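You operate a simulated robot arm through the tools that you are given. There is no shell and no other tool. Be economical: measure what you need, move in short steps, check, and stop when the job is done.

The job below is to be done with a simulated robot arm. You get a single attempt, and the scene is never put back.

JOB
Tighten the loose towels door knob and rub the door's finger marks off.
Fine: use paste on the cream pad; put the pad back.

It is judged by the outcome, as a careful person would: the job done as asked, and still so three seconds after it is handed in. It fails if anything else is knocked over, pushed out of place, dropped, spilled or broken. Flat cloth is picked up by pressing the open fingertips on it (5 to 10 N) and closing them slowly along it; thin cloth reads only 2 to 8 mm in the jaws.

ROBOT AND FRAMES
A 7-joint arm with a two-finger parallel gripper, fixed in place. Base frame: the origin is at the foot of the arm, x ahead of it, y to its left, z up. Lengths are in m, angles in degrees, forces in N, time in s.
With the tool pointing down near the work surface it reaches from about 0.34 to 0.76 m from the base axis. Its first joint turns from -115.0 to 115.0 degrees. Payload 3.91 kg.
The TCP is the grasp point between the finger pads, 0.03 m short of the fingertips. In the tool frame z runs along the fingers and y along their closing line. The gripper opens to 0.11 m. The fingers are 0.02 m wide and 0.01 m thick; the gripper's body (0.048 by 0.112 m) begins 0.055 m behind the TCP.
Orientation is told as [roll, pitch, yaw] about the base's x, y, z axes, in that order, counted from this pose: with the fingers straight down and closing along the base's y, the tool's x points along the base's -x, its y along +y and its z along -z.

CONTROLS
- The arm moves only by the tool servo_tool. Its argument "deltas" is a list of rows, each a list of 3 entries, a list of its own where there are three numbers: the shift along the tool's x, y, z in mm, then the turn, a rotation vector about the tool's x, y, z in degrees, then the finger opening in mm, from 0 to 110. In form: [[[dx, dy, dz], [wx, wy, wz], grip], ...]. A call has 1 to 10 rows; each row shifts and turns the commanded pose from where the row before left it, along the tool's axes as they then stand. Rows are played at 5 a second. More than 0.05 m and 8.6 degrees between two rows, or a gripper value outside its range, and nothing of the call is played. A pose out of reach is approached as far as the arm can. The call stops where the force on the tool passes 40 N (or 10 N more than at its start, if that is more) or the arm is blocked; 0.2 s more then pass. The fingers move at their own pace (about 0.108 m/s each) and stop on an object; they squeeze with about 20 N. The grip force told is the motor's: it shows also when the fingers shut on nothing. Time passes only in rows, and 0.2 s behind the last, so rows that do not move let the fingers close. It gives the time, the measured TCP pose, the force on the tool (base axes), the opening and the grip force at its end, in the units of the frame above (readings bear some noise), and new pictures: "show" is both (left out), scene, wrist or none.
- Cameras (640 x 400 px; columns grow to the right, rows downward): "scene" is fixed at [0.401, -0.5003, 1.3827]; the picture's right is [0.99, 0.16, 0.00], its down [0.06, -0.39, -0.92] and it looks along [-0.15, 0.91, -0.40] (base axes); focal length 329 px, centre (320, 200). "wrist" rides on the gripper at [-0.036, 0, -0.057] in the tool frame; the picture's right is [0.00, -1.00, 0.00], its down [0.97, 0.00, -0.24] and it looks along [0.24, 0.00, 0.97] (tool axes); focal length 218 px, centre (320, 200). There is no depth. A picture from a camera that has moved, and an enlarged one, comes with that camera's place and axes in the base frame and with its lens.
- slide_trunk(by): slides the trunk up (or, below 0, down) by that many m; the arm rides with it, the base frame stays. It gives what a move gives, with no picture.
- inspect(camera, box): a new picture of the part [left, top, right, bottom] of that camera's present view, enlarged. The clock stands still meanwhile.
- sign_off(): hands the job in; it is judged then, once.

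Work in short steps. Places have to be worked out from the pictures, the camera data and where the tool is seen: move nearer, look again, correct. Check each grasp and each placing, and mend what went wrong. You have 120 turns and 150 pictures in all, those below and enlarged ones among them. Open the gripper and draw the arm clear of the work before you hand the job in, unless the task says otherwise; then end with one line.

The tools are called after "Emit:" as a command line: name --argument value ..., lists and objects as JSON in quotes. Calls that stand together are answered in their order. servo_tool: Moves the arm, as the interface text tells. Its arguments: {"type":"object","properties":{"deltas":{"type":"array"},"show":{"type":"string","enum":["both","scene","wrist","none"]}},"required":["deltas"]} The other tools are called the same way: slide_trunk (by) slides the trunk up or down; inspect (camera, box) takes an enlarged picture of a part of a camera's view; sign_off () hands the job in.

At the start:

```text
t: 0.0
tcp_pos: [0.2956, 0.3807, 1.237]
tool_rot: [0.0, -0.1, 0.0]
contact_force: [0.5, 1.1, -0.6]
finger_gap: 0.1102
grasp_force: 0.1
trunk travel left (down, up): [-0.775, 0.215]
```

scene: 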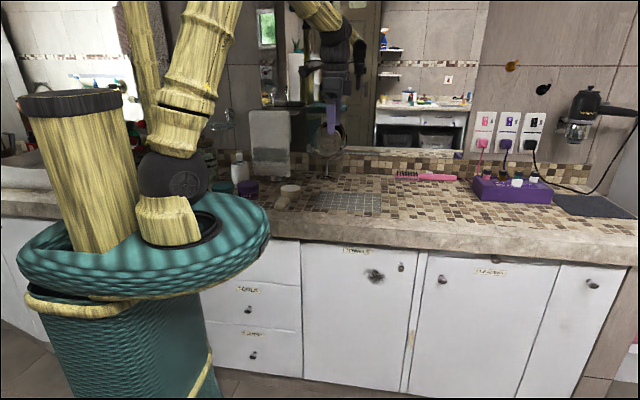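
wrist: 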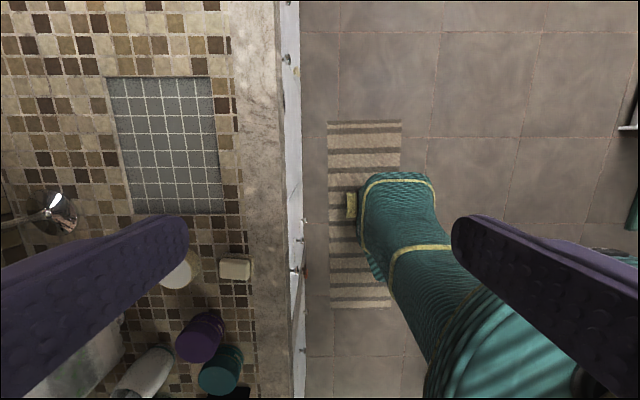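

I start by enlarging the doors and the countertop items to find the labels, knobs, pad and paste.

Emit:
inspect --camera "scene" --box '[290, 230, 450, 330]'

Emit:
inspect --camera "scene" --box '[200, 130, 400, 255]'

Emit:
inspect --camera "wrist" --box '[100, 220, 340, 400]'

Emit:
inspect --camera "scene" --box '[420, 240, 640, 378]'

```text
4.00 times, centred on (370, 280) of scene
camera zoom: at [0.401, -0.5003, 1.3827], right [0.99, 0.16, 0.0], down [0.06, -0.39, -0.92], along [-0.15, 0.91, -0.4], focal length 1315 px, centre (120, -120)
```

zoom: 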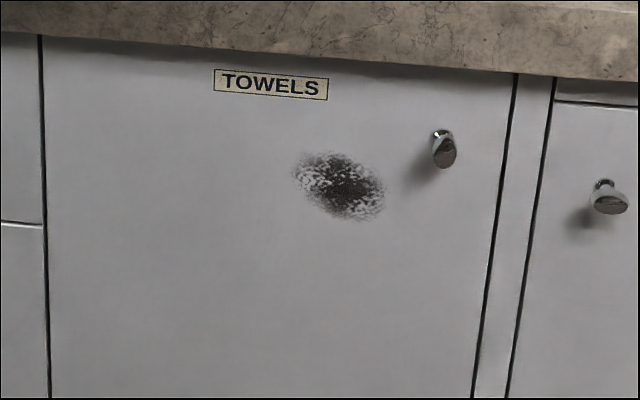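

```text
3.20 times, centred on (300, 192) of scene
camera zoom: at [0.401, -0.5003, 1.3827], right [0.99, 0.16, 0.0], down [0.06, -0.39, -0.92], along [-0.15, 0.91, -0.4], focal length 1052 px, centre (384, 224)
```

zoom: 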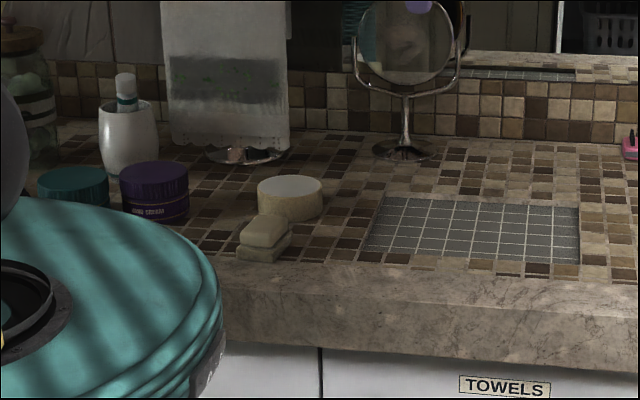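

```text
2.22 times, centred on (220, 310) of wrist
camera zoom: at [0.3318, 0.3809, 1.2933], right [0.0, -1.0, 0.0], down [-0.97, 0.0, 0.24], along [-0.24, 0.0, -0.97], focal length 485 px, centre (542, -44)
```

zoom: 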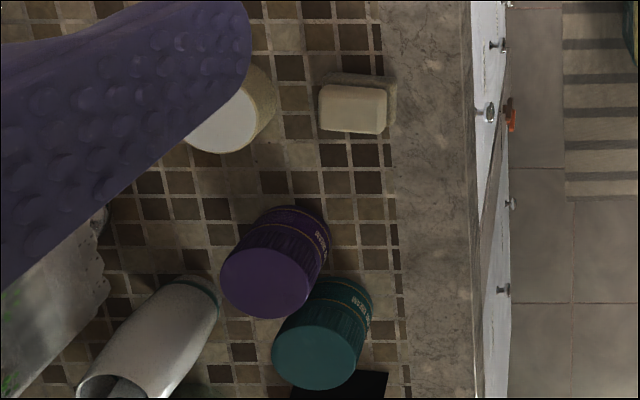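

```text
2.90 times, centred on (530, 309) of scene
camera zoom: at [0.401, -0.5003, 1.3827], right [0.99, 0.16, 0.0], down [0.06, -0.39, -0.92], along [-0.15, 0.91, -0.4], focal length 953 px, centre (-289, -116)
```

zoom: 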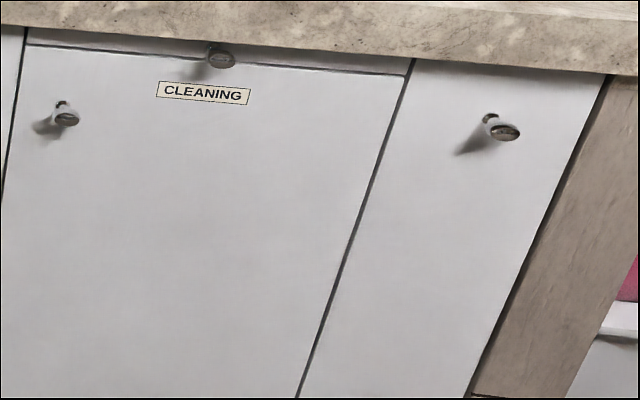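

The towels door is found, with the finger marks and a chrome knob. I read the jar labels and look closer at the pad and the white tin.

Emit:
inspect --camera "scene" --box '[210, 170, 306, 230]'

Emit:
inspect --camera "wrist" --box '[160, 240, 256, 300]'

Emit:
inspect --camera "wrist" --box '[160, 300, 256, 360]'

Emit:
inspect --camera "scene" --box '[380, 250, 436, 285]'

```text
6.67 times, centred on (258, 200) of scene
camera zoom: at [0.401, -0.5003, 1.3827], right [0.99, 0.16, 0.0], down [0.06, -0.39, -0.92], along [-0.15, 0.91, -0.4], focal length 2192 px, centre (733, 200)
```

zoom: 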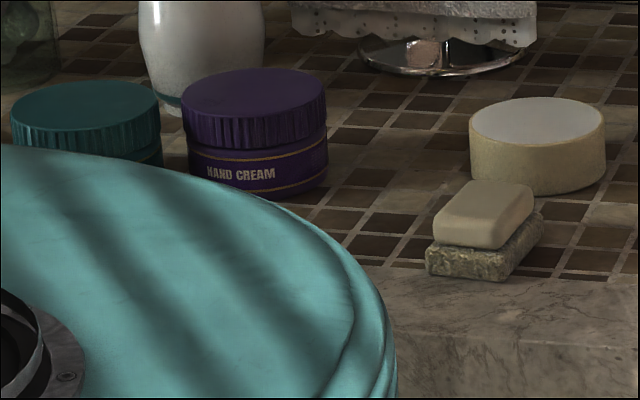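

```text
6.67 times, centred on (208, 270) of wrist
camera zoom: at [0.3318, 0.3809, 1.2933], right [0.0, -1.0, 0.0], down [-0.97, 0.0, 0.24], along [-0.24, 0.0, -0.97], focal length 1455 px, centre (1067, -267)
```

zoom: 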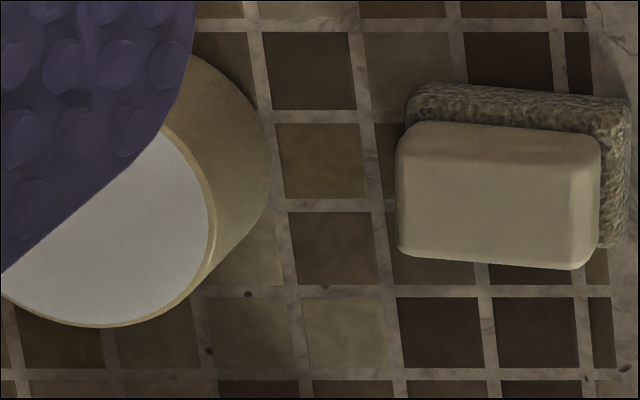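

```text
6.67 times, centred on (208, 330) of wrist
camera zoom: at [0.3318, 0.3809, 1.2933], right [0.0, -1.0, 0.0], down [-0.97, 0.0, 0.24], along [-0.24, 0.0, -0.97], focal length 1455 px, centre (1067, -667)
```

zoom: 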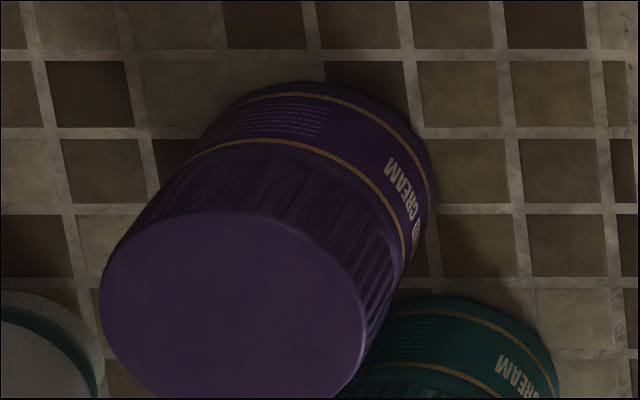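

```text
11.43 times, centred on (408, 268) of scene
camera zoom: at [0.401, -0.5003, 1.3827], right [0.99, 0.16, 0.0], down [0.06, -0.39, -0.92], along [-0.15, 0.91, -0.4], focal length 3757 px, centre (-686, -571)
```

zoom: 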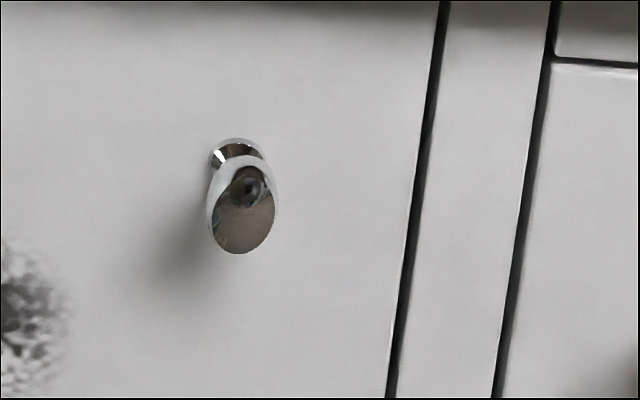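

The round tin is open with white paste in it. The cream pad sits beside it at about (0.09, 0.545). The towels knob is at about (0.518, 0.46, 0.735) and stands as a vertical oval, unlike its horizontal neighbours. I'll do the knob first: back away from the counter and begin turning the tool to horizontal.

Emit:
servo_tool --deltas '[[[0, -40, 0], [0, 0, 0], 110], [[-40, -30, 0], [0, 0, 0], 110], [[-40, -20, 0], [-8, 0, 0], 110], [[-30, 0, 0], [-8, 0, 0], 110], [[0, 0, 0], [-8, 0, 0], 110], [[0, 0, 0], [-8, 0, 0], 110], [[0, 0, 0], [-8, 0, 0], 110], [[0, 0, 0], [-8, 0, 0], 110], [[0, 0, 0], [-8, 0, 0], 110]]' --show "scene"

```text
t: 2.0
tcp_pos: [0.4065, 0.2912, 1.2359]
tool_rot: [56.0, -0.2, -0.2]
contact_force: [0.0, 0.4, 0.3]
finger_gap: 0.1099
grasp_force: 0.1
trunk travel left (down, up): [-0.775, 0.215]
```

scene: 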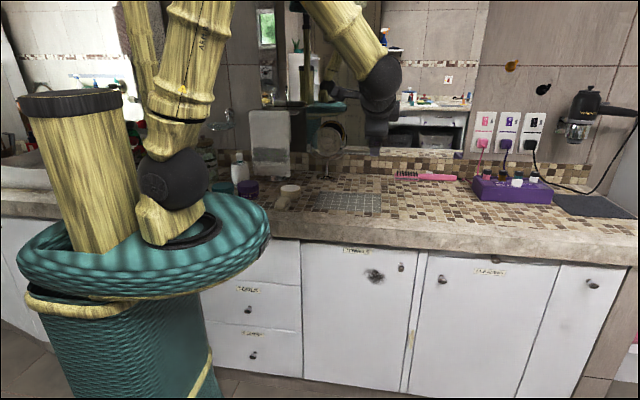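

The arm moves freely. I finish the turn to horizontal and draw back a bit.

Emit:
servo_tool --deltas '[[[0, 0, 0], [-8.5, 0, 0], 110], [[0, 0, 0], [-8.5, 0, 0], 110], [[0, 0, 0], [-8.5, 0, 0], 110], [[0, 0, 0], [-8.5, 0, 0], 110], [[-40, 0, 0], [0, 0, 0], 110], [[-40, 0, 0], [0, 0, 0], 110]]' --show "none"

Emit:
slide_trunk --by -0.35

Emit:
servo_tool --deltas '[[[0, 0, 0], [0, 0, 0], 110]]'

```text
t: 3.4
tcp_pos: [0.4852, 0.2919, 1.2349]
tool_rot: [90.1, 0.0, 0.0]
contact_force: [-0.1, 0.1, 0.3]
finger_gap: 0.1099
grasp_force: 0.1
trunk travel left (down, up): [-0.775, 0.215]
```

```text
t: 6.8
tcp_pos: [0.4852, 0.2907, 0.8861]
tool_rot: [90.0, -0.1, 0.0]
contact_force: [0.4, -0.2, 0.7]
finger_gap: 0.1101
grasp_force: 0.1
trunk travel left (down, up): [-0.425, 0.565]
```

```text
t: 7.2
tcp_pos: [0.4834, 0.2918, 0.8864]
tool_rot: [90.0, -0.1, 0.0]
contact_force: [0.3, 0.1, 0.0]
finger_gap: 0.1098
grasp_force: 0.0
trunk travel left (down, up): [-0.425, 0.565]
camera wrist: at [0.5197, 0.2347, 0.8855], right [0.0, 0.0, -1.0], down [-0.97, -0.24, 0.0], along [-0.24, 0.97, 0.0], focal length 218 px, centre (320, 200)
```

scene: 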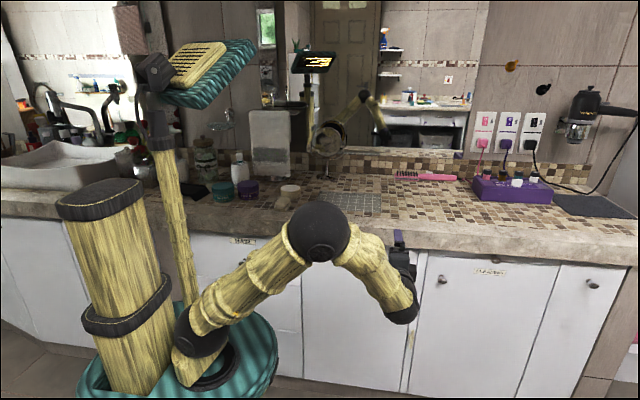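
wrist: 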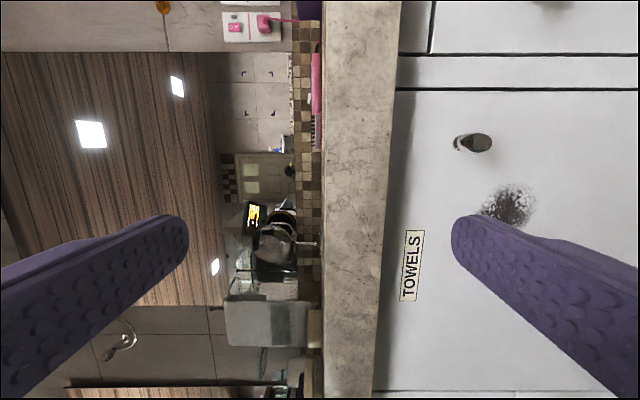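

Lower the trunk so the tool sits level with the knob, then look.

Emit:
slide_trunk --by -0.15

Emit:
servo_tool --deltas '[[[0, 0, 0], [0, 0, 0], 110]]'

```text
t: 9.0
tcp_pos: [0.4841, 0.2906, 0.7348]
tool_rot: [90.1, 0.0, 0.0]
contact_force: [0.1, -1.3, 0.1]
finger_gap: 0.1102
grasp_force: 0.0
trunk travel left (down, up): [-0.275, 0.715]
```

```text
t: 9.4
tcp_pos: [0.4841, 0.2916, 0.7358]
tool_rot: [90.0, -0.1, 0.0]
contact_force: [-0.7, -0.4, 0.1]
finger_gap: 0.1098
grasp_force: 0.2
trunk travel left (down, up): [-0.275, 0.715]
camera wrist: at [0.5197, 0.2346, 0.7355], right [0.0, 0.0, -1.0], down [-0.97, -0.24, 0.0], along [-0.24, 0.97, 0.0], focal length 218 px, centre (320, 200)
```

scene: 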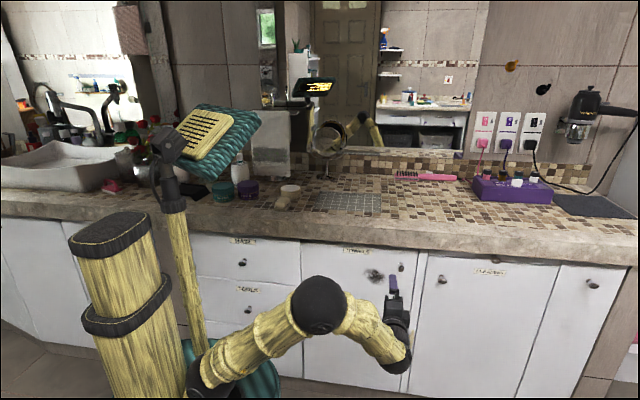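
wrist: 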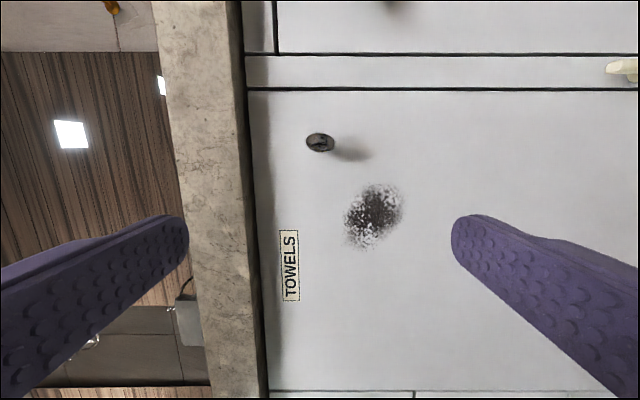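

The knob front is at about (0.523, 0.445, 0.735), the door plane at y≈0.475 and the marks centred near (0.444, 0.475, 0.673). I zoom on the knob and on the cream thing at the right edge.

Emit:
inspect --camera "wrist" --box '[280, 112, 376, 172]'

Emit:
inspect --camera "wrist" --box '[544, 40, 640, 100]'

Emit:
inspect --camera "scene" --box '[200, 220, 456, 380]'

```text
6.67 times, centred on (328, 142) of wrist
camera zoom: at [0.5197, 0.2346, 0.7355], right [0.0, 0.0, -1.0], down [-0.97, -0.24, 0.0], along [-0.24, 0.97, 0.0], focal length 1455 px, centre (267, 587)
```

zoom: 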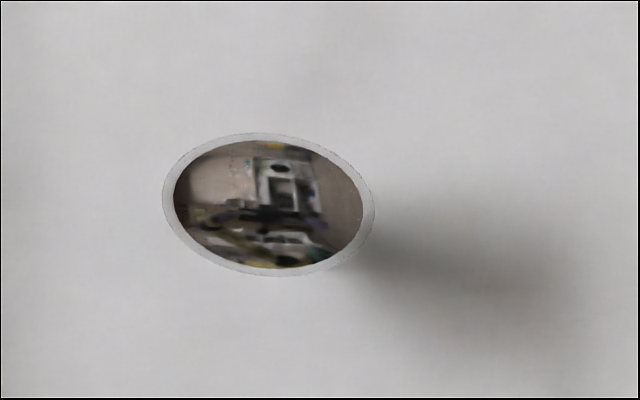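

```text
6.67 times, centred on (592, 70) of wrist
camera zoom: at [0.5197, 0.2346, 0.7355], right [0.0, 0.0, -1.0], down [-0.97, -0.24, 0.0], along [-0.24, 0.97, 0.0], focal length 1455 px, centre (-1493, 1067)
```

zoom: 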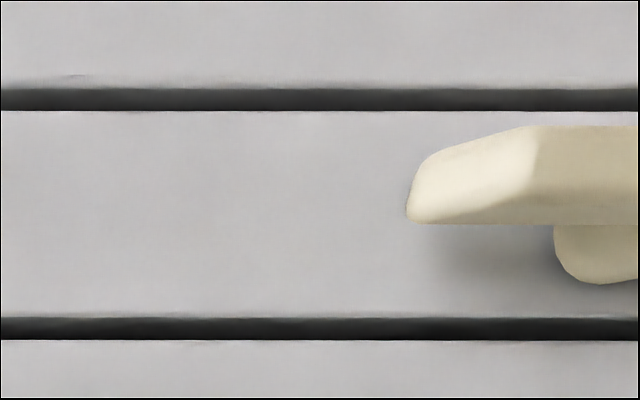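

```text
2.50 times, centred on (328, 300) of scene
camera zoom: at [0.401, -0.5003, 1.3827], right [0.99, 0.16, 0.0], down [0.06, -0.39, -0.92], along [-0.15, 0.91, -0.4], focal length 822 px, centre (300, -50)
```

zoom: 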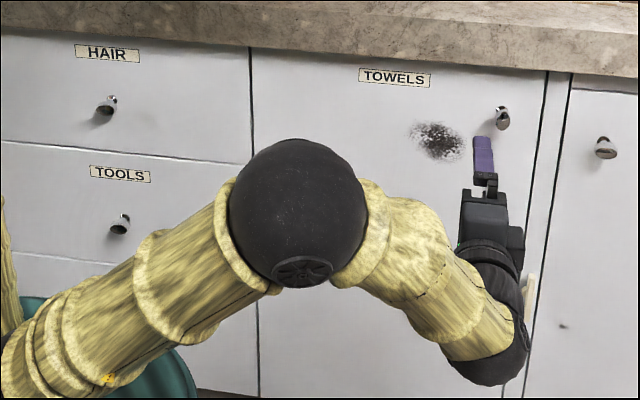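

Knob is an oval about 29×20 mm, long axis near vertical (leaning ~8° clockwise). I rotate the jaws about -81° so they close across its narrow side, and centre on x=0.523.

Emit:
servo_tool --deltas '[[[-39, 0, 0], [0, 0, 0], 70], [[0, 0, 0], [0, 0, -8.1], 70], [[0, 0, 0], [0, 0, -8.1], 70], [[0, 0, 0], [0, 0, -8.1], 70], [[0, 0, 0], [0, 0, -8.1], 70], [[0, 0, 0], [0, 0, -8.1], 70], [[0, 0, 0], [0, 0, -8.1], 70], [[0, 0, 0], [0, 0, -8.1], 70], [[0, 0, 0], [0, 0, -8.1], 70], [[0, 0, 0], [0, 0, -8.1], 70]]' --show "none"

Emit:
servo_tool --deltas '[[[0, 0, 0], [0, 0, -8.1], 70], [[0, 0, 0], [0, 0, 0], 70]]'

```text
t: 11.6
tcp_pos: [0.5206, 0.2923, 0.7342]
tool_rot: [90.0, -73.1, -0.1]
contact_force: [0.6, -0.6, -0.1]
finger_gap: 0.0699
grasp_force: 0.1
trunk travel left (down, up): [-0.275, 0.715]
```

```text
t: 12.2
tcp_pos: [0.5235, 0.292, 0.736]
tool_rot: [90.1, -81.2, 0.0]
contact_force: [0.1, -0.1, 0.2]
finger_gap: 0.0702
grasp_force: 0.0
trunk travel left (down, up): [-0.275, 0.715]
camera wrist: at [0.5278, 0.2353, 0.7713], right [0.99, 0.0, -0.15], down [-0.15, -0.24, -0.96], along [-0.04, 0.97, -0.24], focal length 218 px, centre (320, 200)
```

scene: 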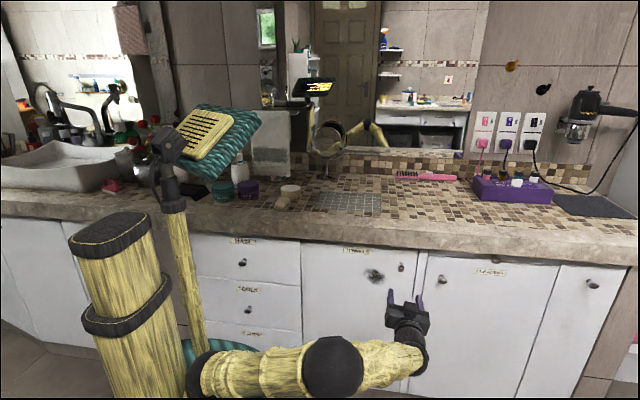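
wrist: 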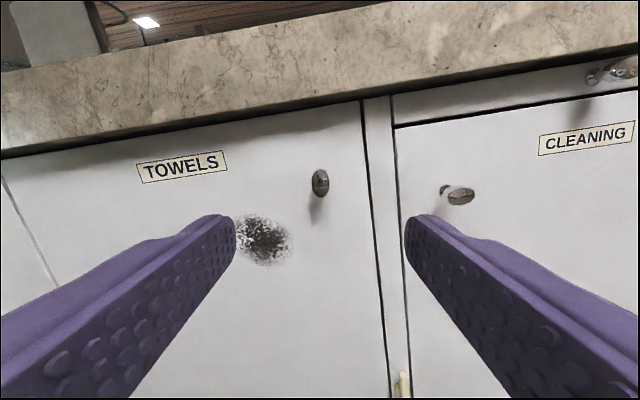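

Vision agrees (knob at 0.522, 0.736 in x,z). I approach in +y to put the fingertips around the head.

Emit:
servo_tool --deltas '[[[0, 0, 40], [0, 0, 0], 60], [[0, 0, 40], [0, 0, 0], 60], [[0, 0, 30], [0, 0, 0], 60], [[0, 0, 0], [0, 0, 0], 60]]'

```text
t: 13.2
tcp_pos: [0.5232, 0.4023, 0.7339]
tool_rot: [89.8, -81.2, 0.1]
contact_force: [-0.4, 0.5, 0.2]
finger_gap: 0.0601
grasp_force: 0.0
trunk travel left (down, up): [-0.275, 0.715]
camera wrist: at [0.5289, 0.3449, 0.7697], right [0.99, 0.0, -0.16], down [-0.15, -0.24, -0.96], along [-0.04, 0.97, -0.24], focal length 218 px, centre (320, 200)
```

scene: 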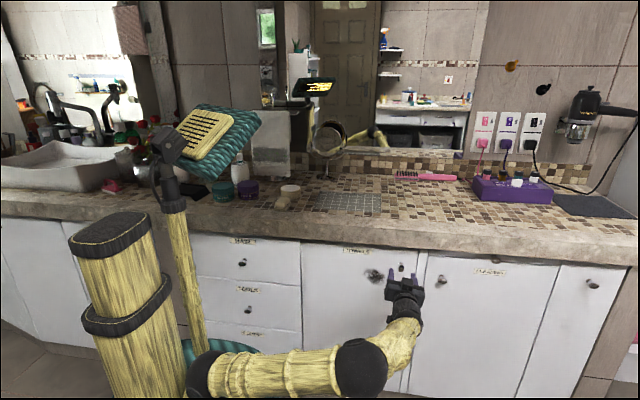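
wrist: 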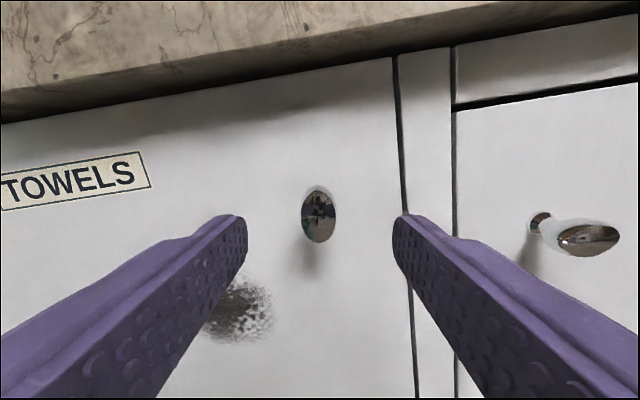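

Centred. Advance 35 mm more, then close on the knob.

Emit:
servo_tool --deltas '[[[0, 0, 20], [0, 0, 0], 60], [[0, 0, 15], [0, 0, 0], 60], [[0, 0, 0], [0, 0, 0], 0], [[0, 0, 0], [0, 0, 0], 0], [[0, 0, 0], [0, 0, 0], 0]]' --show "wrist"

```text
t: 14.4
tcp_pos: [0.5231, 0.4357, 0.7345]
tool_rot: [90.1, -81.1, 0.0]
contact_force: [-5.7, -1.1, -1.5]
finger_gap: 0.0213
grasp_force: 45.1
trunk travel left (down, up): [-0.275, 0.715]
camera wrist: at [0.5284, 0.3787, 0.7711], right [0.99, 0.0, -0.16], down [-0.15, -0.24, -0.96], along [-0.04, 0.97, -0.24], focal length 218 px, centre (320, 200)
```

wrist: 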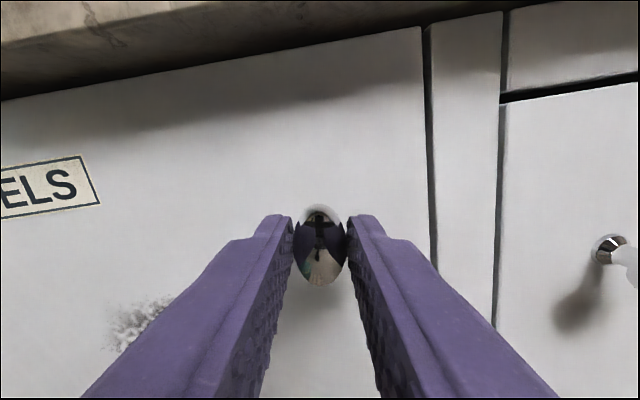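

The knob is held (21 mm gap). Turn it clockwise in steps, watching the force.

Emit:
servo_tool --deltas '[[[0, 0, 0], [0, 0, 8], 0], [[0, 0, 0], [0, 0, 8], 0], [[0, 0, 0], [0, 0, 8], 0], [[0, 0, 0], [0, 0, 8], 0], [[0, 0, 0], [0, 0, 8], 0], [[0, 0, 0], [0, 0, 0], 0]]' --show "wrist"

```text
t: 15.8
tcp_pos: [0.5218, 0.4357, 0.7353]
tool_rot: [90.0, -40.9, -0.1]
contact_force: [-8.3, -16.0, -2.6]
finger_gap: 0.0212
grasp_force: 44.5
trunk travel left (down, up): [-0.275, 0.715]
camera wrist: at [0.55, 0.3788, 0.759], right [0.66, 0.0, -0.76], down [-0.73, -0.24, -0.64], along [-0.18, 0.97, -0.16], focal length 218 px, centre (320, 200)
```

wrist: 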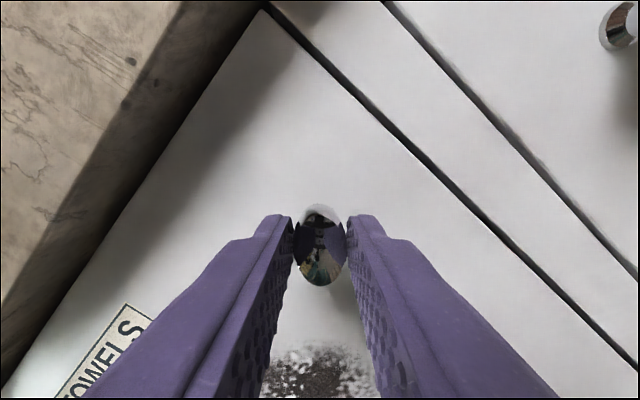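

The knob turns with the grip, with a 16 N axial force building as it screws. Continue in smaller chunks, watching that force.

Emit:
servo_tool --deltas '[[[0, 0, 0], [0, 0, 7], 0], [[0, 0, 0], [0, 0, 7], 0], [[0, 0, 0], [0, 0, 0], 0]]' --show "none"

```text
t: 16.6
tcp_pos: [0.5235, 0.4356, 0.7357]
tool_rot: [90.1, -26.9, -0.1]
contact_force: [-10.4, -25.6, -9.4]
finger_gap: 0.021
grasp_force: 45.0
trunk travel left (down, up): [-0.275, 0.715]
```

Axial force is growing; I test a 1.5 mm follow-in to see whether it relieves it.

Emit:
servo_tool --deltas '[[[0, 0, 1.5], [0, 0, 0], 0], [[0, 0, 0], [0, 0, 0], 0]]' --show "none"

```text
t: 17.2
tcp_pos: [0.5239, 0.4363, 0.736]
tool_rot: [90.0, -27.1, -0.1]
contact_force: [-9.4, -31.3, -10.4]
finger_gap: 0.0215
grasp_force: 45.2
trunk travel left (down, up): [-0.275, 0.715]
```

Negative means the door pushes back, so following in is wrong; I back off 3 mm and look.

Emit:
servo_tool --deltas '[[[0, 0, -1.5], [0, 0, 0], 0], [[0, 0, -1.5], [0, 0, 0], 0], [[0, 0, 0], [0, 0, 0], 0]]' --show "wrist"

Emit:
inspect --camera "scene" --box '[352, 240, 448, 300]'

```text
t: 18.0
tcp_pos: [0.5233, 0.4352, 0.7356]
tool_rot: [90.0, -26.9, -0.1]
contact_force: [3.7, 4.0, -2.8]
finger_gap: 0.0213
grasp_force: 45.1
trunk travel left (down, up): [-0.275, 0.715]
camera wrist: at [0.5553, 0.3788, 0.752], right [0.45, 0.0, -0.89], down [-0.86, -0.24, -0.44], along [-0.21, 0.97, -0.11], focal length 218 px, centre (320, 200)
```

wrist: 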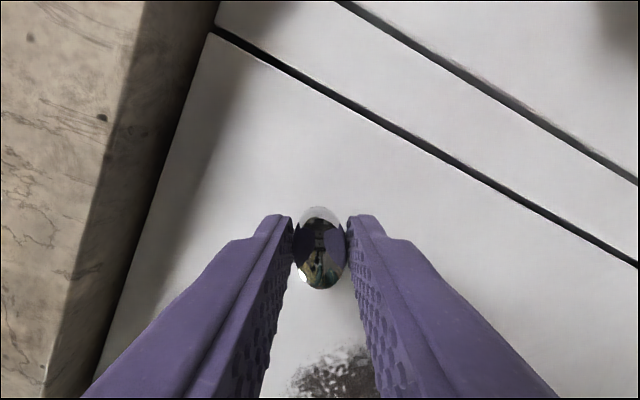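

```text
6.67 times, centred on (400, 270) of scene
camera zoom: at [0.401, -0.5003, 1.3827], right [0.99, 0.16, 0.0], down [0.06, -0.39, -0.92], along [-0.15, 0.91, -0.4], focal length 2192 px, centre (-213, -267)
```

zoom: 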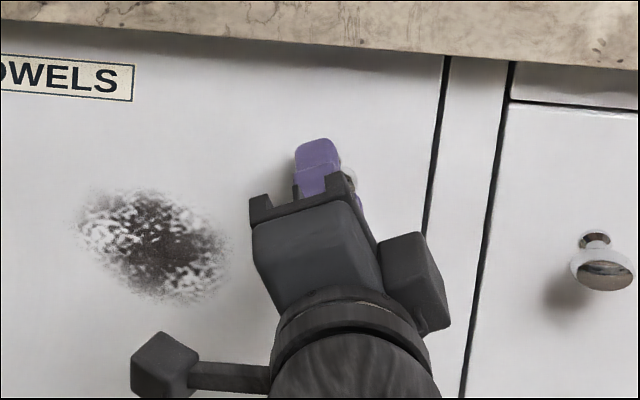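

Force relieved. Continue clockwise.

Emit:
servo_tool --deltas '[[[0, 0, 0], [0, 0, 6], 0], [[0, 0, 0], [0, 0, 6], 0], [[0, 0, 0], [0, 0, 6], 0], [[0, 0, 0], [0, 0, 0], 0]]' --show "wrist"

```text
t: 19.0
tcp_pos: [0.5237, 0.4351, 0.736]
tool_rot: [90.0, -8.9, -0.1]
contact_force: [5.4, 0.2, -1.8]
finger_gap: 0.0212
grasp_force: 44.8
trunk travel left (down, up): [-0.275, 0.715]
camera wrist: at [0.5589, 0.3782, 0.741], right [0.16, 0.0, -0.99], down [-0.96, -0.24, -0.15], along [-0.24, 0.97, -0.04], focal length 218 px, centre (320, 200)
```

wrist: 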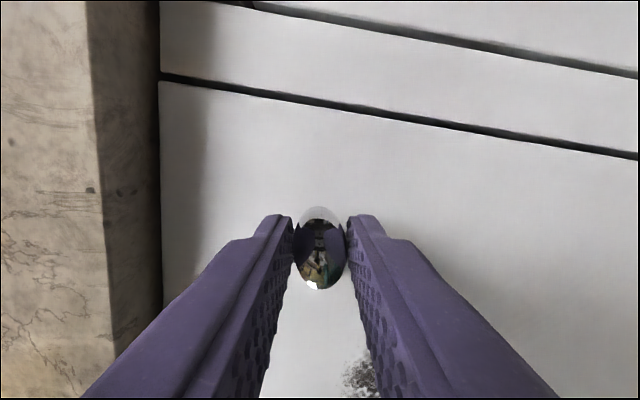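

It still turns freely. Continue 27° more.

Emit:
servo_tool --deltas '[[[0, 0, 0], [0, 0, 4.5], 0], [[0, 0, 0], [0, 0, 4.5], 0], [[0, 0, 0], [0, 0, 6], 0], [[0, 0, 0], [0, 0, 6], 0], [[0, 0, 0], [0, 0, 6], 0], [[0, 0, 0], [0, 0, 0], 0]]' --show "wrist"

```text
t: 20.4
tcp_pos: [0.5228, 0.4341, 0.7352]
tool_rot: [90.0, 18.0, 0.2]
contact_force: [-2.0, -0.9, -3.6]
finger_gap: 0.0226
grasp_force: 44.9
trunk travel left (down, up): [-0.275, 0.715]
camera wrist: at [0.5564, 0.3791, 0.7244], right [-0.31, 0.0, -0.95], down [-0.92, -0.24, 0.3], along [-0.23, 0.97, 0.07], focal length 218 px, centre (320, 200)
```

wrist: 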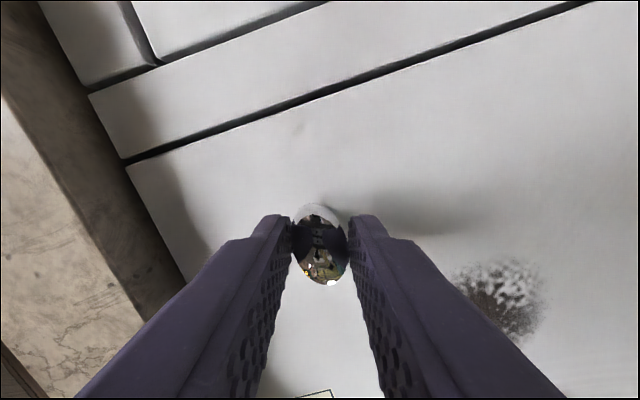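

The gap widened by 1.4 mm and the knob now lags in the jaws, so it has reached its stop. Open, retreat straight back and look.

Emit:
servo_tool --deltas '[[[0, 0, 0], [0, 0, 0], 70], [[0, 0, 0], [0, 0, 0], 70], [[0, 0, -40], [0, 0, 0], 70], [[0, 0, -40], [0, 0, 0], 70], [[0, 0, 0], [0, 0, -6], 70], [[0, 0, 0], [0, 0, -6], 70], [[0, 0, 0], [0, 0, -6], 70], [[0, 0, 0], [0, 0, 0], 70]]'

Emit:
inspect --camera "wrist" --box '[240, 140, 400, 240]'

```text
t: 22.2
tcp_pos: [0.5206, 0.356, 0.7367]
tool_rot: [90.0, -0.1, 0.0]
contact_force: [-0.3, 0.7, 0.2]
finger_gap: 0.07
grasp_force: 0.0
trunk travel left (down, up): [-0.275, 0.715]
camera wrist: at [0.5567, 0.2998, 0.7365], right [0.0, 0.0, -1.0], down [-0.97, -0.24, 0.0], along [-0.24, 0.97, 0.0], focal length 218 px, centre (320, 200)
```

scene: 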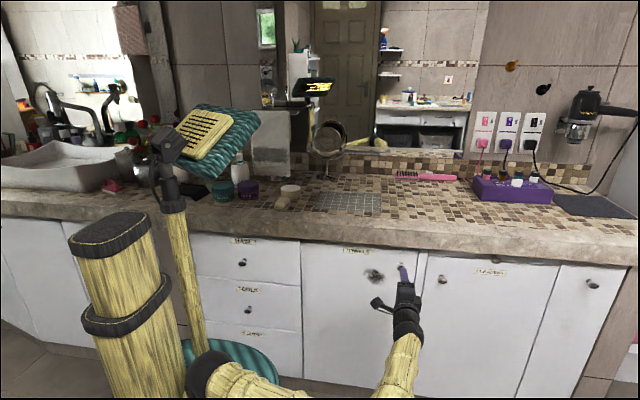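
wrist: 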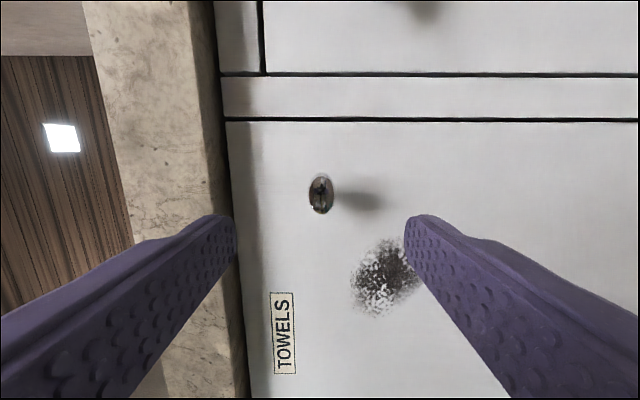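

```text
4.00 times, centred on (320, 190) of wrist
camera zoom: at [0.5567, 0.2998, 0.7365], right [0.0, 0.0, -1.0], down [-0.97, -0.24, 0.0], along [-0.24, 0.97, 0.0], focal length 873 px, centre (320, 240)
```

zoom: 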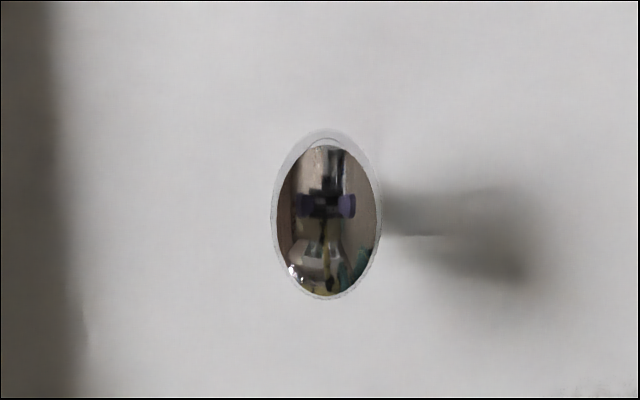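

The knob is now horizontal like its neighbours and at its stop. Next is the pad: withdraw and raise the trunk.

Emit:
servo_tool --deltas '[[[0, 0, -40], [0, 0, 0], 100], [[0, 0, -30], [0, 0, 0], 100], [[0, 0, 0], [0, 0, 0], 100]]' --show "none"

Emit:
slide_trunk --by 0.5

Emit:
servo_tool --deltas '[[[40, 0, 0], [8.5, 0, 0], 100], [[40, 0, 0], [8.5, 0, 0], 100], [[40, 0, 0], [8.5, 0, 0], 100], [[40, 0, 0], [8.5, 0, 0], 100], [[40, 0, 0], [8.5, 0, 0], 100], [[30, 0, 0], [8.5, 0, 0], 100], [[30, 0, 0], [8.5, 0, 0], 100], [[0, 0, 0], [8.5, 0, 0], 100], [[0, 0, 0], [8.5, 0, 0], 100], [[0, 0, 0], [8.5, 0, 0], 100]]' --show "scene"

```text
t: 23.0
tcp_pos: [0.5238, 0.2868, 0.7348]
tool_rot: [90.0, -0.1, 0.0]
contact_force: [-0.3, 0.7, 0.5]
finger_gap: 0.0998
grasp_force: 0.0
trunk travel left (down, up): [-0.275, 0.715]
```

```text
refused: 0.5 is not a number from -0.4 to 0.4
```

```text
t: 25.2
tcp_pos: [0.263, 0.2834, 0.7355]
tool_rot: [4.9, 0.0, -0.1]
contact_force: [0.1, -1.0, -0.4]
finger_gap: 0.0999
grasp_force: 0.0
trunk travel left (down, up): [-0.275, 0.715]
```

scene: 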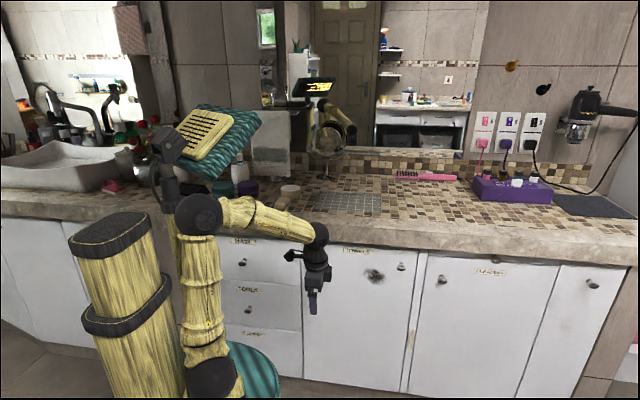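

The trunk step was too long, but the tool turned safely in front of the doors. Raise in two steps.

Emit:
slide_trunk --by 0.4

Emit:
slide_trunk --by 0.1

Emit:
servo_tool --deltas '[[[0, 0, 0], [5, 0, 0], 100], [[20, 40, 20], [0, 0, 0], 100], [[20, 40, 20], [0, 0, 0], 100], [[10, 40, 20], [0, 0, 0], 100], [[0, 0, 0], [0, 0, 0], 100]]'

```text
t: 29.0
tcp_pos: [0.2631, 0.2858, 1.1352]
tool_rot: [4.9, -0.1, 0.0]
contact_force: [-0.1, 0.6, 0.9]
finger_gap: 0.1003
grasp_force: 0.1
trunk travel left (down, up): [-0.675, 0.315]
```

```text
t: 30.3
tcp_pos: [0.2643, 0.2848, 1.2339]
tool_rot: [5.0, -0.1, 0.1]
contact_force: [-0.3, -0.7, 0.4]
finger_gap: 0.1001
grasp_force: 0.1
trunk travel left (down, up): [-0.775, 0.215]
```

```text
t: 31.5
tcp_pos: [0.2052, 0.3833, 1.1885]
tool_rot: [0.2, -0.1, -0.1]
contact_force: [0.1, -1.0, 0.2]
finger_gap: 0.0999
grasp_force: 0.1
out of reach, approached as far as the arm can: row 4
trunk travel left (down, up): [-0.775, 0.215]
camera wrist: at [0.2405, 0.383, 1.2464], right [0.0, -1.0, 0.0], down [-0.97, 0.0, 0.24], along [-0.24, 0.0, -0.97], focal length 218 px, centre (320, 200)
```

scene: 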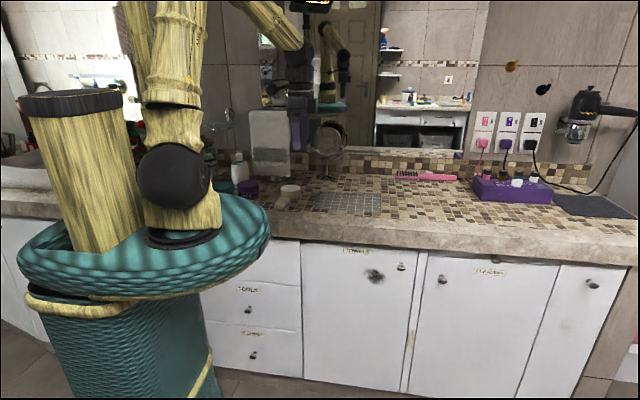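
wrist: 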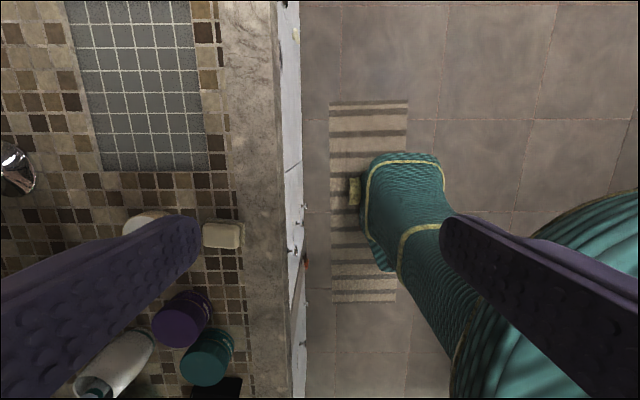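

The pose was at the arm's upper reach limit; I lower first (still well above the counter) and then go toward the pad.

Emit:
servo_tool --deltas '[[[0, 0, 40], [0, 0, 0], 100], [[0, 0, 40], [0, 0, 0], 100], [[20, 40, 0], [0, 0, 0], 100], [[20, 40, 0], [0, 0, 0], 100], [[10, 0, 0], [0, 0, 0], 100]]'

```text
t: 32.7
tcp_pos: [0.1329, 0.3893, 1.1729]
tool_rot: [-0.1, 0.0, -0.1]
contact_force: [0.1, -0.2, -0.1]
finger_gap: 0.1
grasp_force: 0.1
out of reach, approached as far as the arm can: row 1, 2, 3, 4
trunk travel left (down, up): [-0.775, 0.215]
camera wrist: at [0.1685, 0.3897, 1.2291], right [0.0, -1.0, 0.0], down [-0.97, 0.0, 0.24], along [-0.24, 0.0, -0.97], focal length 218 px, centre (320, 200)
```

scene: 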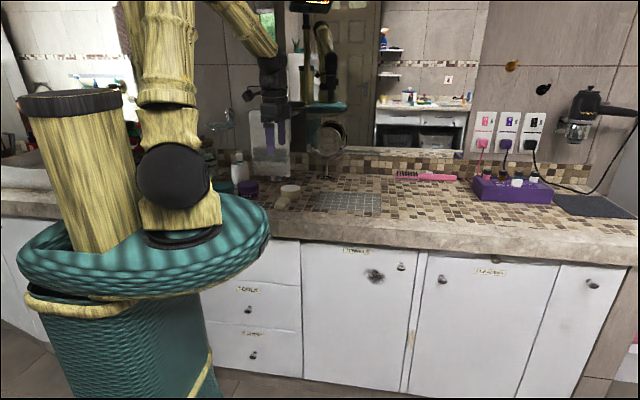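
wrist: 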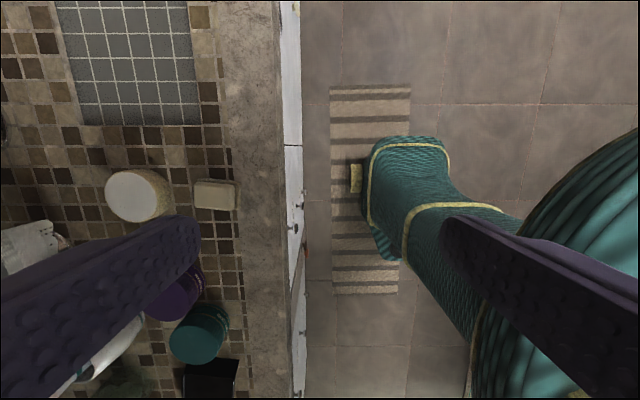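

The reach limit persists; the jaws' yaw is far from natural for this side. I yaw the tool +90° (which I also want for gripping across the pad's narrow side).

Emit:
servo_tool --deltas '[[[0, 0, 0], [0, 0, -8.5], 100], [[0, 0, 0], [0, 0, -8.5], 100], [[0, 0, 0], [0, 0, -8.5], 100], [[0, 0, 0], [0, 0, -8.5], 100], [[0, 0, 0], [0, 0, -8.5], 100], [[0, 0, 0], [0, 0, -8.5], 100], [[0, 0, 0], [0, 0, -8.5], 100], [[0, 0, 0], [0, 0, -8.5], 100], [[0, 0, 0], [0, 0, -8.5], 100], [[0, 0, 0], [0, 0, -8.5], 100]]'

```text
t: 34.9
tcp_pos: [0.1328, 0.3886, 1.1726]
tool_rot: [-0.1, 0.1, 85.0]
contact_force: [0.2, 0.2, 0.1]
finger_gap: 0.1001
grasp_force: 0.0
trunk travel left (down, up): [-0.775, 0.215]
camera wrist: at [0.1353, 0.4252, 1.2294], right [1.0, -0.09, 0.0], down [-0.08, -0.97, 0.24], along [-0.02, -0.24, -0.97], focal length 218 px, centre (320, 200)
```

scene: 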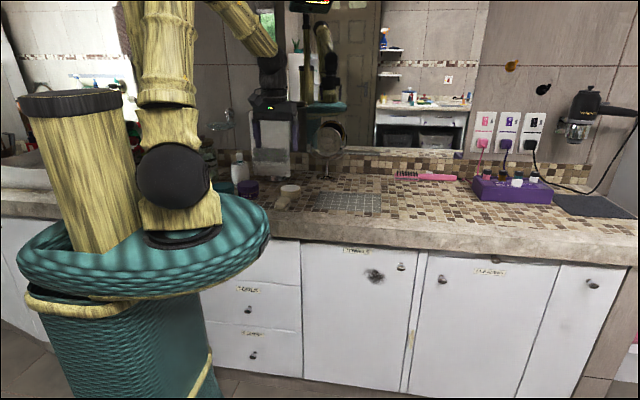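
wrist: 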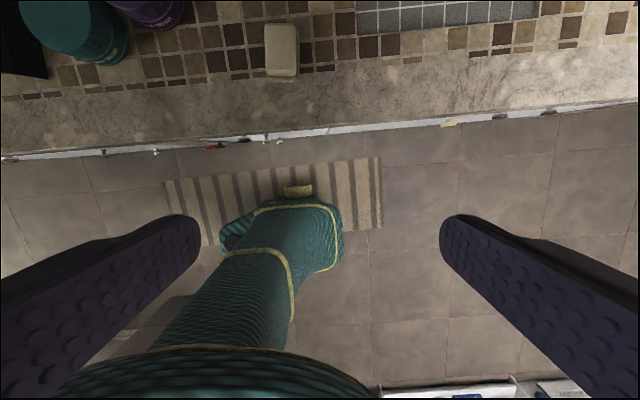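

Now in a natural posture; the pad reads (0.096, 0.55). Move outward above it and slightly down.

Emit:
servo_tool --deltas '[[[-40, 5, 0], [0, 0, -5], 100], [[-40, 15, 0], [0, 0, 0], 100], [[-40, 15, 20], [0, 0, 0], 100], [[0, 0, 40], [0, 0, 0], 100], [[0, 0, 0], [0, 0, 0], 100]]'

```text
t: 36.1
tcp_pos: [0.096, 0.4, 1.1752]
tool_rot: [0.0, -0.2, 89.9]
contact_force: [0.1, 0.1, 0.3]
finger_gap: 0.0998
grasp_force: 0.1
out of reach, approached as far as the arm can: row 1, 2, 3, 4
trunk travel left (down, up): [-0.775, 0.215]
camera wrist: at [0.094, 0.4354, 1.2327], right [1.0, 0.0, 0.0], down [0.0, -0.97, 0.24], along [0.0, -0.24, -0.97], focal length 218 px, centre (320, 200)
```

scene: 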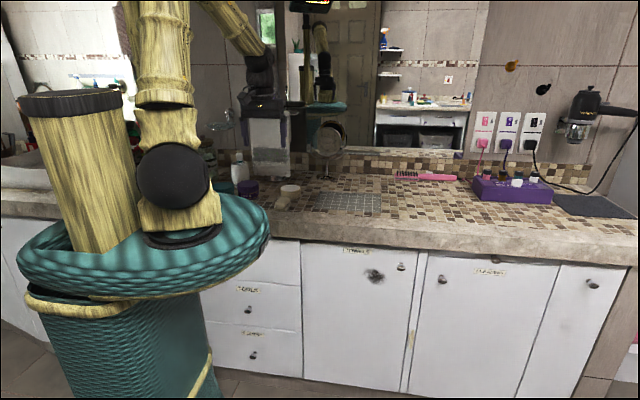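
wrist: 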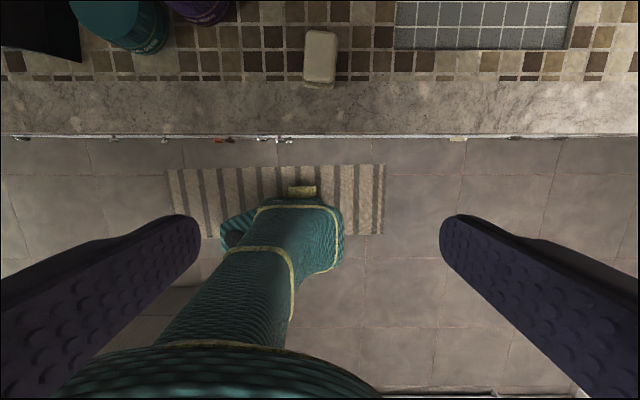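

The arm sticks along some limit. I probe: go up 40 mm, then outward 40.

Emit:
servo_tool --deltas '[[[0, 0, -40], [0, 0, 0], 100], [[-40, 0, 0], [0, 0, 0], 100], [[-40, 0, 0], [0, 0, 0], 100], [[0, 0, 0], [0, 0, 0], 100]]' --show "none"

```text
t: 37.1
tcp_pos: [0.0905, 0.4294, 1.2311]
tool_rot: [-0.1, 0.0, 90.0]
contact_force: [0.6, 0.6, 1.1]
finger_gap: 0.0999
grasp_force: 0.0
out of reach, approached as far as the arm can: row 2, 3
trunk travel left (down, up): [-0.775, 0.215]
```

The limit grows with height, suggesting the shoulder is too high relative to the target. I lower the trunk 0.2 (tool stays at z≈1.03, above the counter) and try outward again.

Emit:
slide_trunk --by -0.2

Emit:
servo_tool --deltas '[[[0, 0, -40], [0, 0, 0], 100], [[-40, 0, -40], [0, 0, 0], 100], [[-40, 0, 0], [0, 0, 0], 100], [[0, 0, 0], [0, 0, 0], 100]]' --show "scene"

```text
t: 39.3
tcp_pos: [0.091, 0.4288, 1.0293]
tool_rot: [-0.1, -0.1, 89.9]
contact_force: [-0.5, 0.0, 0.8]
finger_gap: 0.1
grasp_force: 0.0
trunk travel left (down, up): [-0.575, 0.415]
```

```text
refused: row 2 steps farther than a row can; nothing moved
```

Emit:
servo_tool --deltas '[[[0, 0, -40], [0, 0, 0], 100], [[-30, 0, -35], [0, 0, 0], 100], [[-40, 0, 0], [0, 0, 0], 100], [[-40, 0, 0], [0, 0, 0], 100], [[0, 0, 0], [0, 0, 0], 100]]' --show "scene"

```text
t: 40.5
tcp_pos: [0.0852, 0.4523, 1.1129]
tool_rot: [-0.1, -0.1, 90.0]
contact_force: [0.2, 0.6, -0.4]
finger_gap: 0.1
grasp_force: 0.0
out of reach, approached as far as the arm can: row 2, 3, 4
trunk travel left (down, up): [-0.575, 0.415]
```

scene: 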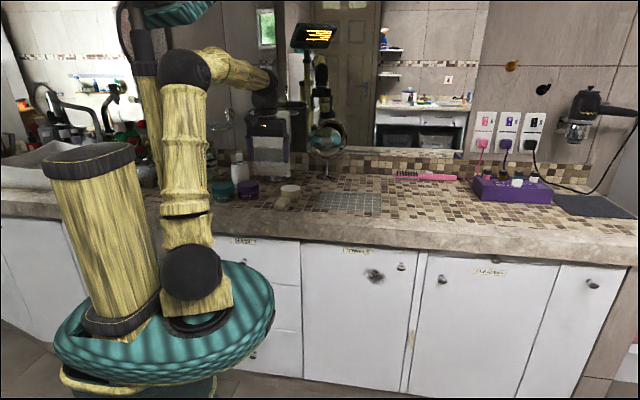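

The upper arm stands upright, so the azimuth seems wound into the wrong joint. I'll go back to where the arm leans well forward (x≈0.45, y≈0.3), then swing round at a larger radius so joint 1 takes the turn.

Emit:
servo_tool --deltas '[[[28, -40, 0], [0, 0, 0], 100], [[28, -40, 0], [0, 0, 0], 100], [[28, -40, 0], [0, 0, 0], 100], [[28, -40, 0], [0, 0, 0], 100], [[28, -40, 0], [0, 0, 0], 100], [[10, -40, 0], [0, 0, 0], 100], [[0, -40, 0], [0, 0, 0], 100], [[0, -40, 0], [0, 0, 0], 100], [[0, -40, 0], [0, 0, 0], 100]]' --show "none"

Emit:
slide_trunk --by 0.2

Emit:
servo_tool --deltas '[[[0, 0, 0], [0, 0, 8], 100], [[0, 0, 0], [0, 0, 8], 100], [[0, 0, 0], [0, 0, 8], 100], [[0, 0, 0], [0, 0, 8], 100], [[0, 0, 0], [0, 0, 8], 100], [[0, 0, 0], [0, 0, 8], 100], [[0, 0, 0], [0, 0, 8], 100]]' --show "scene"

```text
t: 42.5
tcp_pos: [0.4071, 0.2854, 1.1189]
tool_rot: [-0.2, -0.2, 90.2]
contact_force: [0.7, 0.1, -0.3]
finger_gap: 0.1001
grasp_force: 0.1
out of reach, approached as far as the arm can: row 8, 9
trunk travel left (down, up): [-0.575, 0.415]
```

```text
t: 44.7
tcp_pos: [0.4095, 0.2828, 1.3194]
tool_rot: [-0.1, 0.0, 90.0]
contact_force: [0.2, 0.1, 0.4]
finger_gap: 0.1001
grasp_force: 0.1
trunk travel left (down, up): [-0.775, 0.215]
```

```text
t: 46.3
tcp_pos: [0.4082, 0.2831, 1.3183]
tool_rot: [0.0, -0.2, 33.8]
contact_force: [0.1, 0.2, -0.3]
finger_gap: 0.0999
grasp_force: 0.1
trunk travel left (down, up): [-0.775, 0.215]
```

scene: 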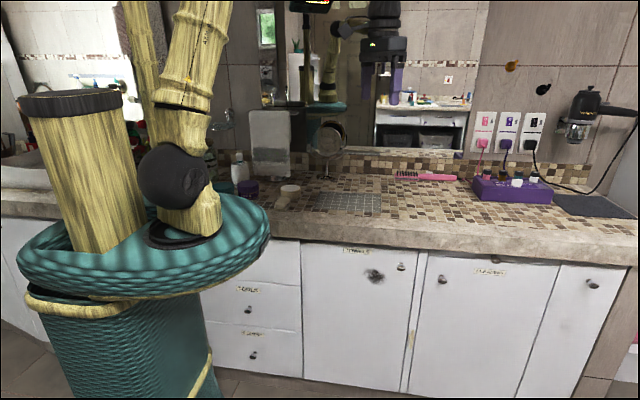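

Now at natural yaw, test going down and outward from here.

Emit:
servo_tool --deltas '[[[0, 0, 45], [0, 0, 0], 100], [[0, 0, 45], [0, 0, 0], 100], [[0, 0, 45], [0, 0, 0], 100], [[0, 0, 0], [0, 0, 0], 100]]' --show "none"

Emit:
servo_tool --deltas '[[[-40, 0, 0], [0, 0, 0], 100], [[-40, 0, 0], [0, 0, 0], 100], [[0, 0, 0], [0, 0, 0], 100]]' --show "none"

```text
t: 47.3
tcp_pos: [0.378, 0.2641, 1.1986]
tool_rot: [0.1, -0.4, 34.0]
contact_force: [0.3, -0.1, 0.5]
finger_gap: 0.1002
grasp_force: 0.0
out of reach, approached as far as the arm can: row 1, 2, 3
trunk travel left (down, up): [-0.775, 0.215]
```

```text
t: 48.1
tcp_pos: [0.3829, 0.2824, 1.2246]
tool_rot: [0.0, -0.2, 34.1]
contact_force: [0.2, -0.1, 0.2]
finger_gap: 0.1003
grasp_force: 0.1
out of reach, approached as far as the arm can: row 1, 2
trunk travel left (down, up): [-0.775, 0.215]
```

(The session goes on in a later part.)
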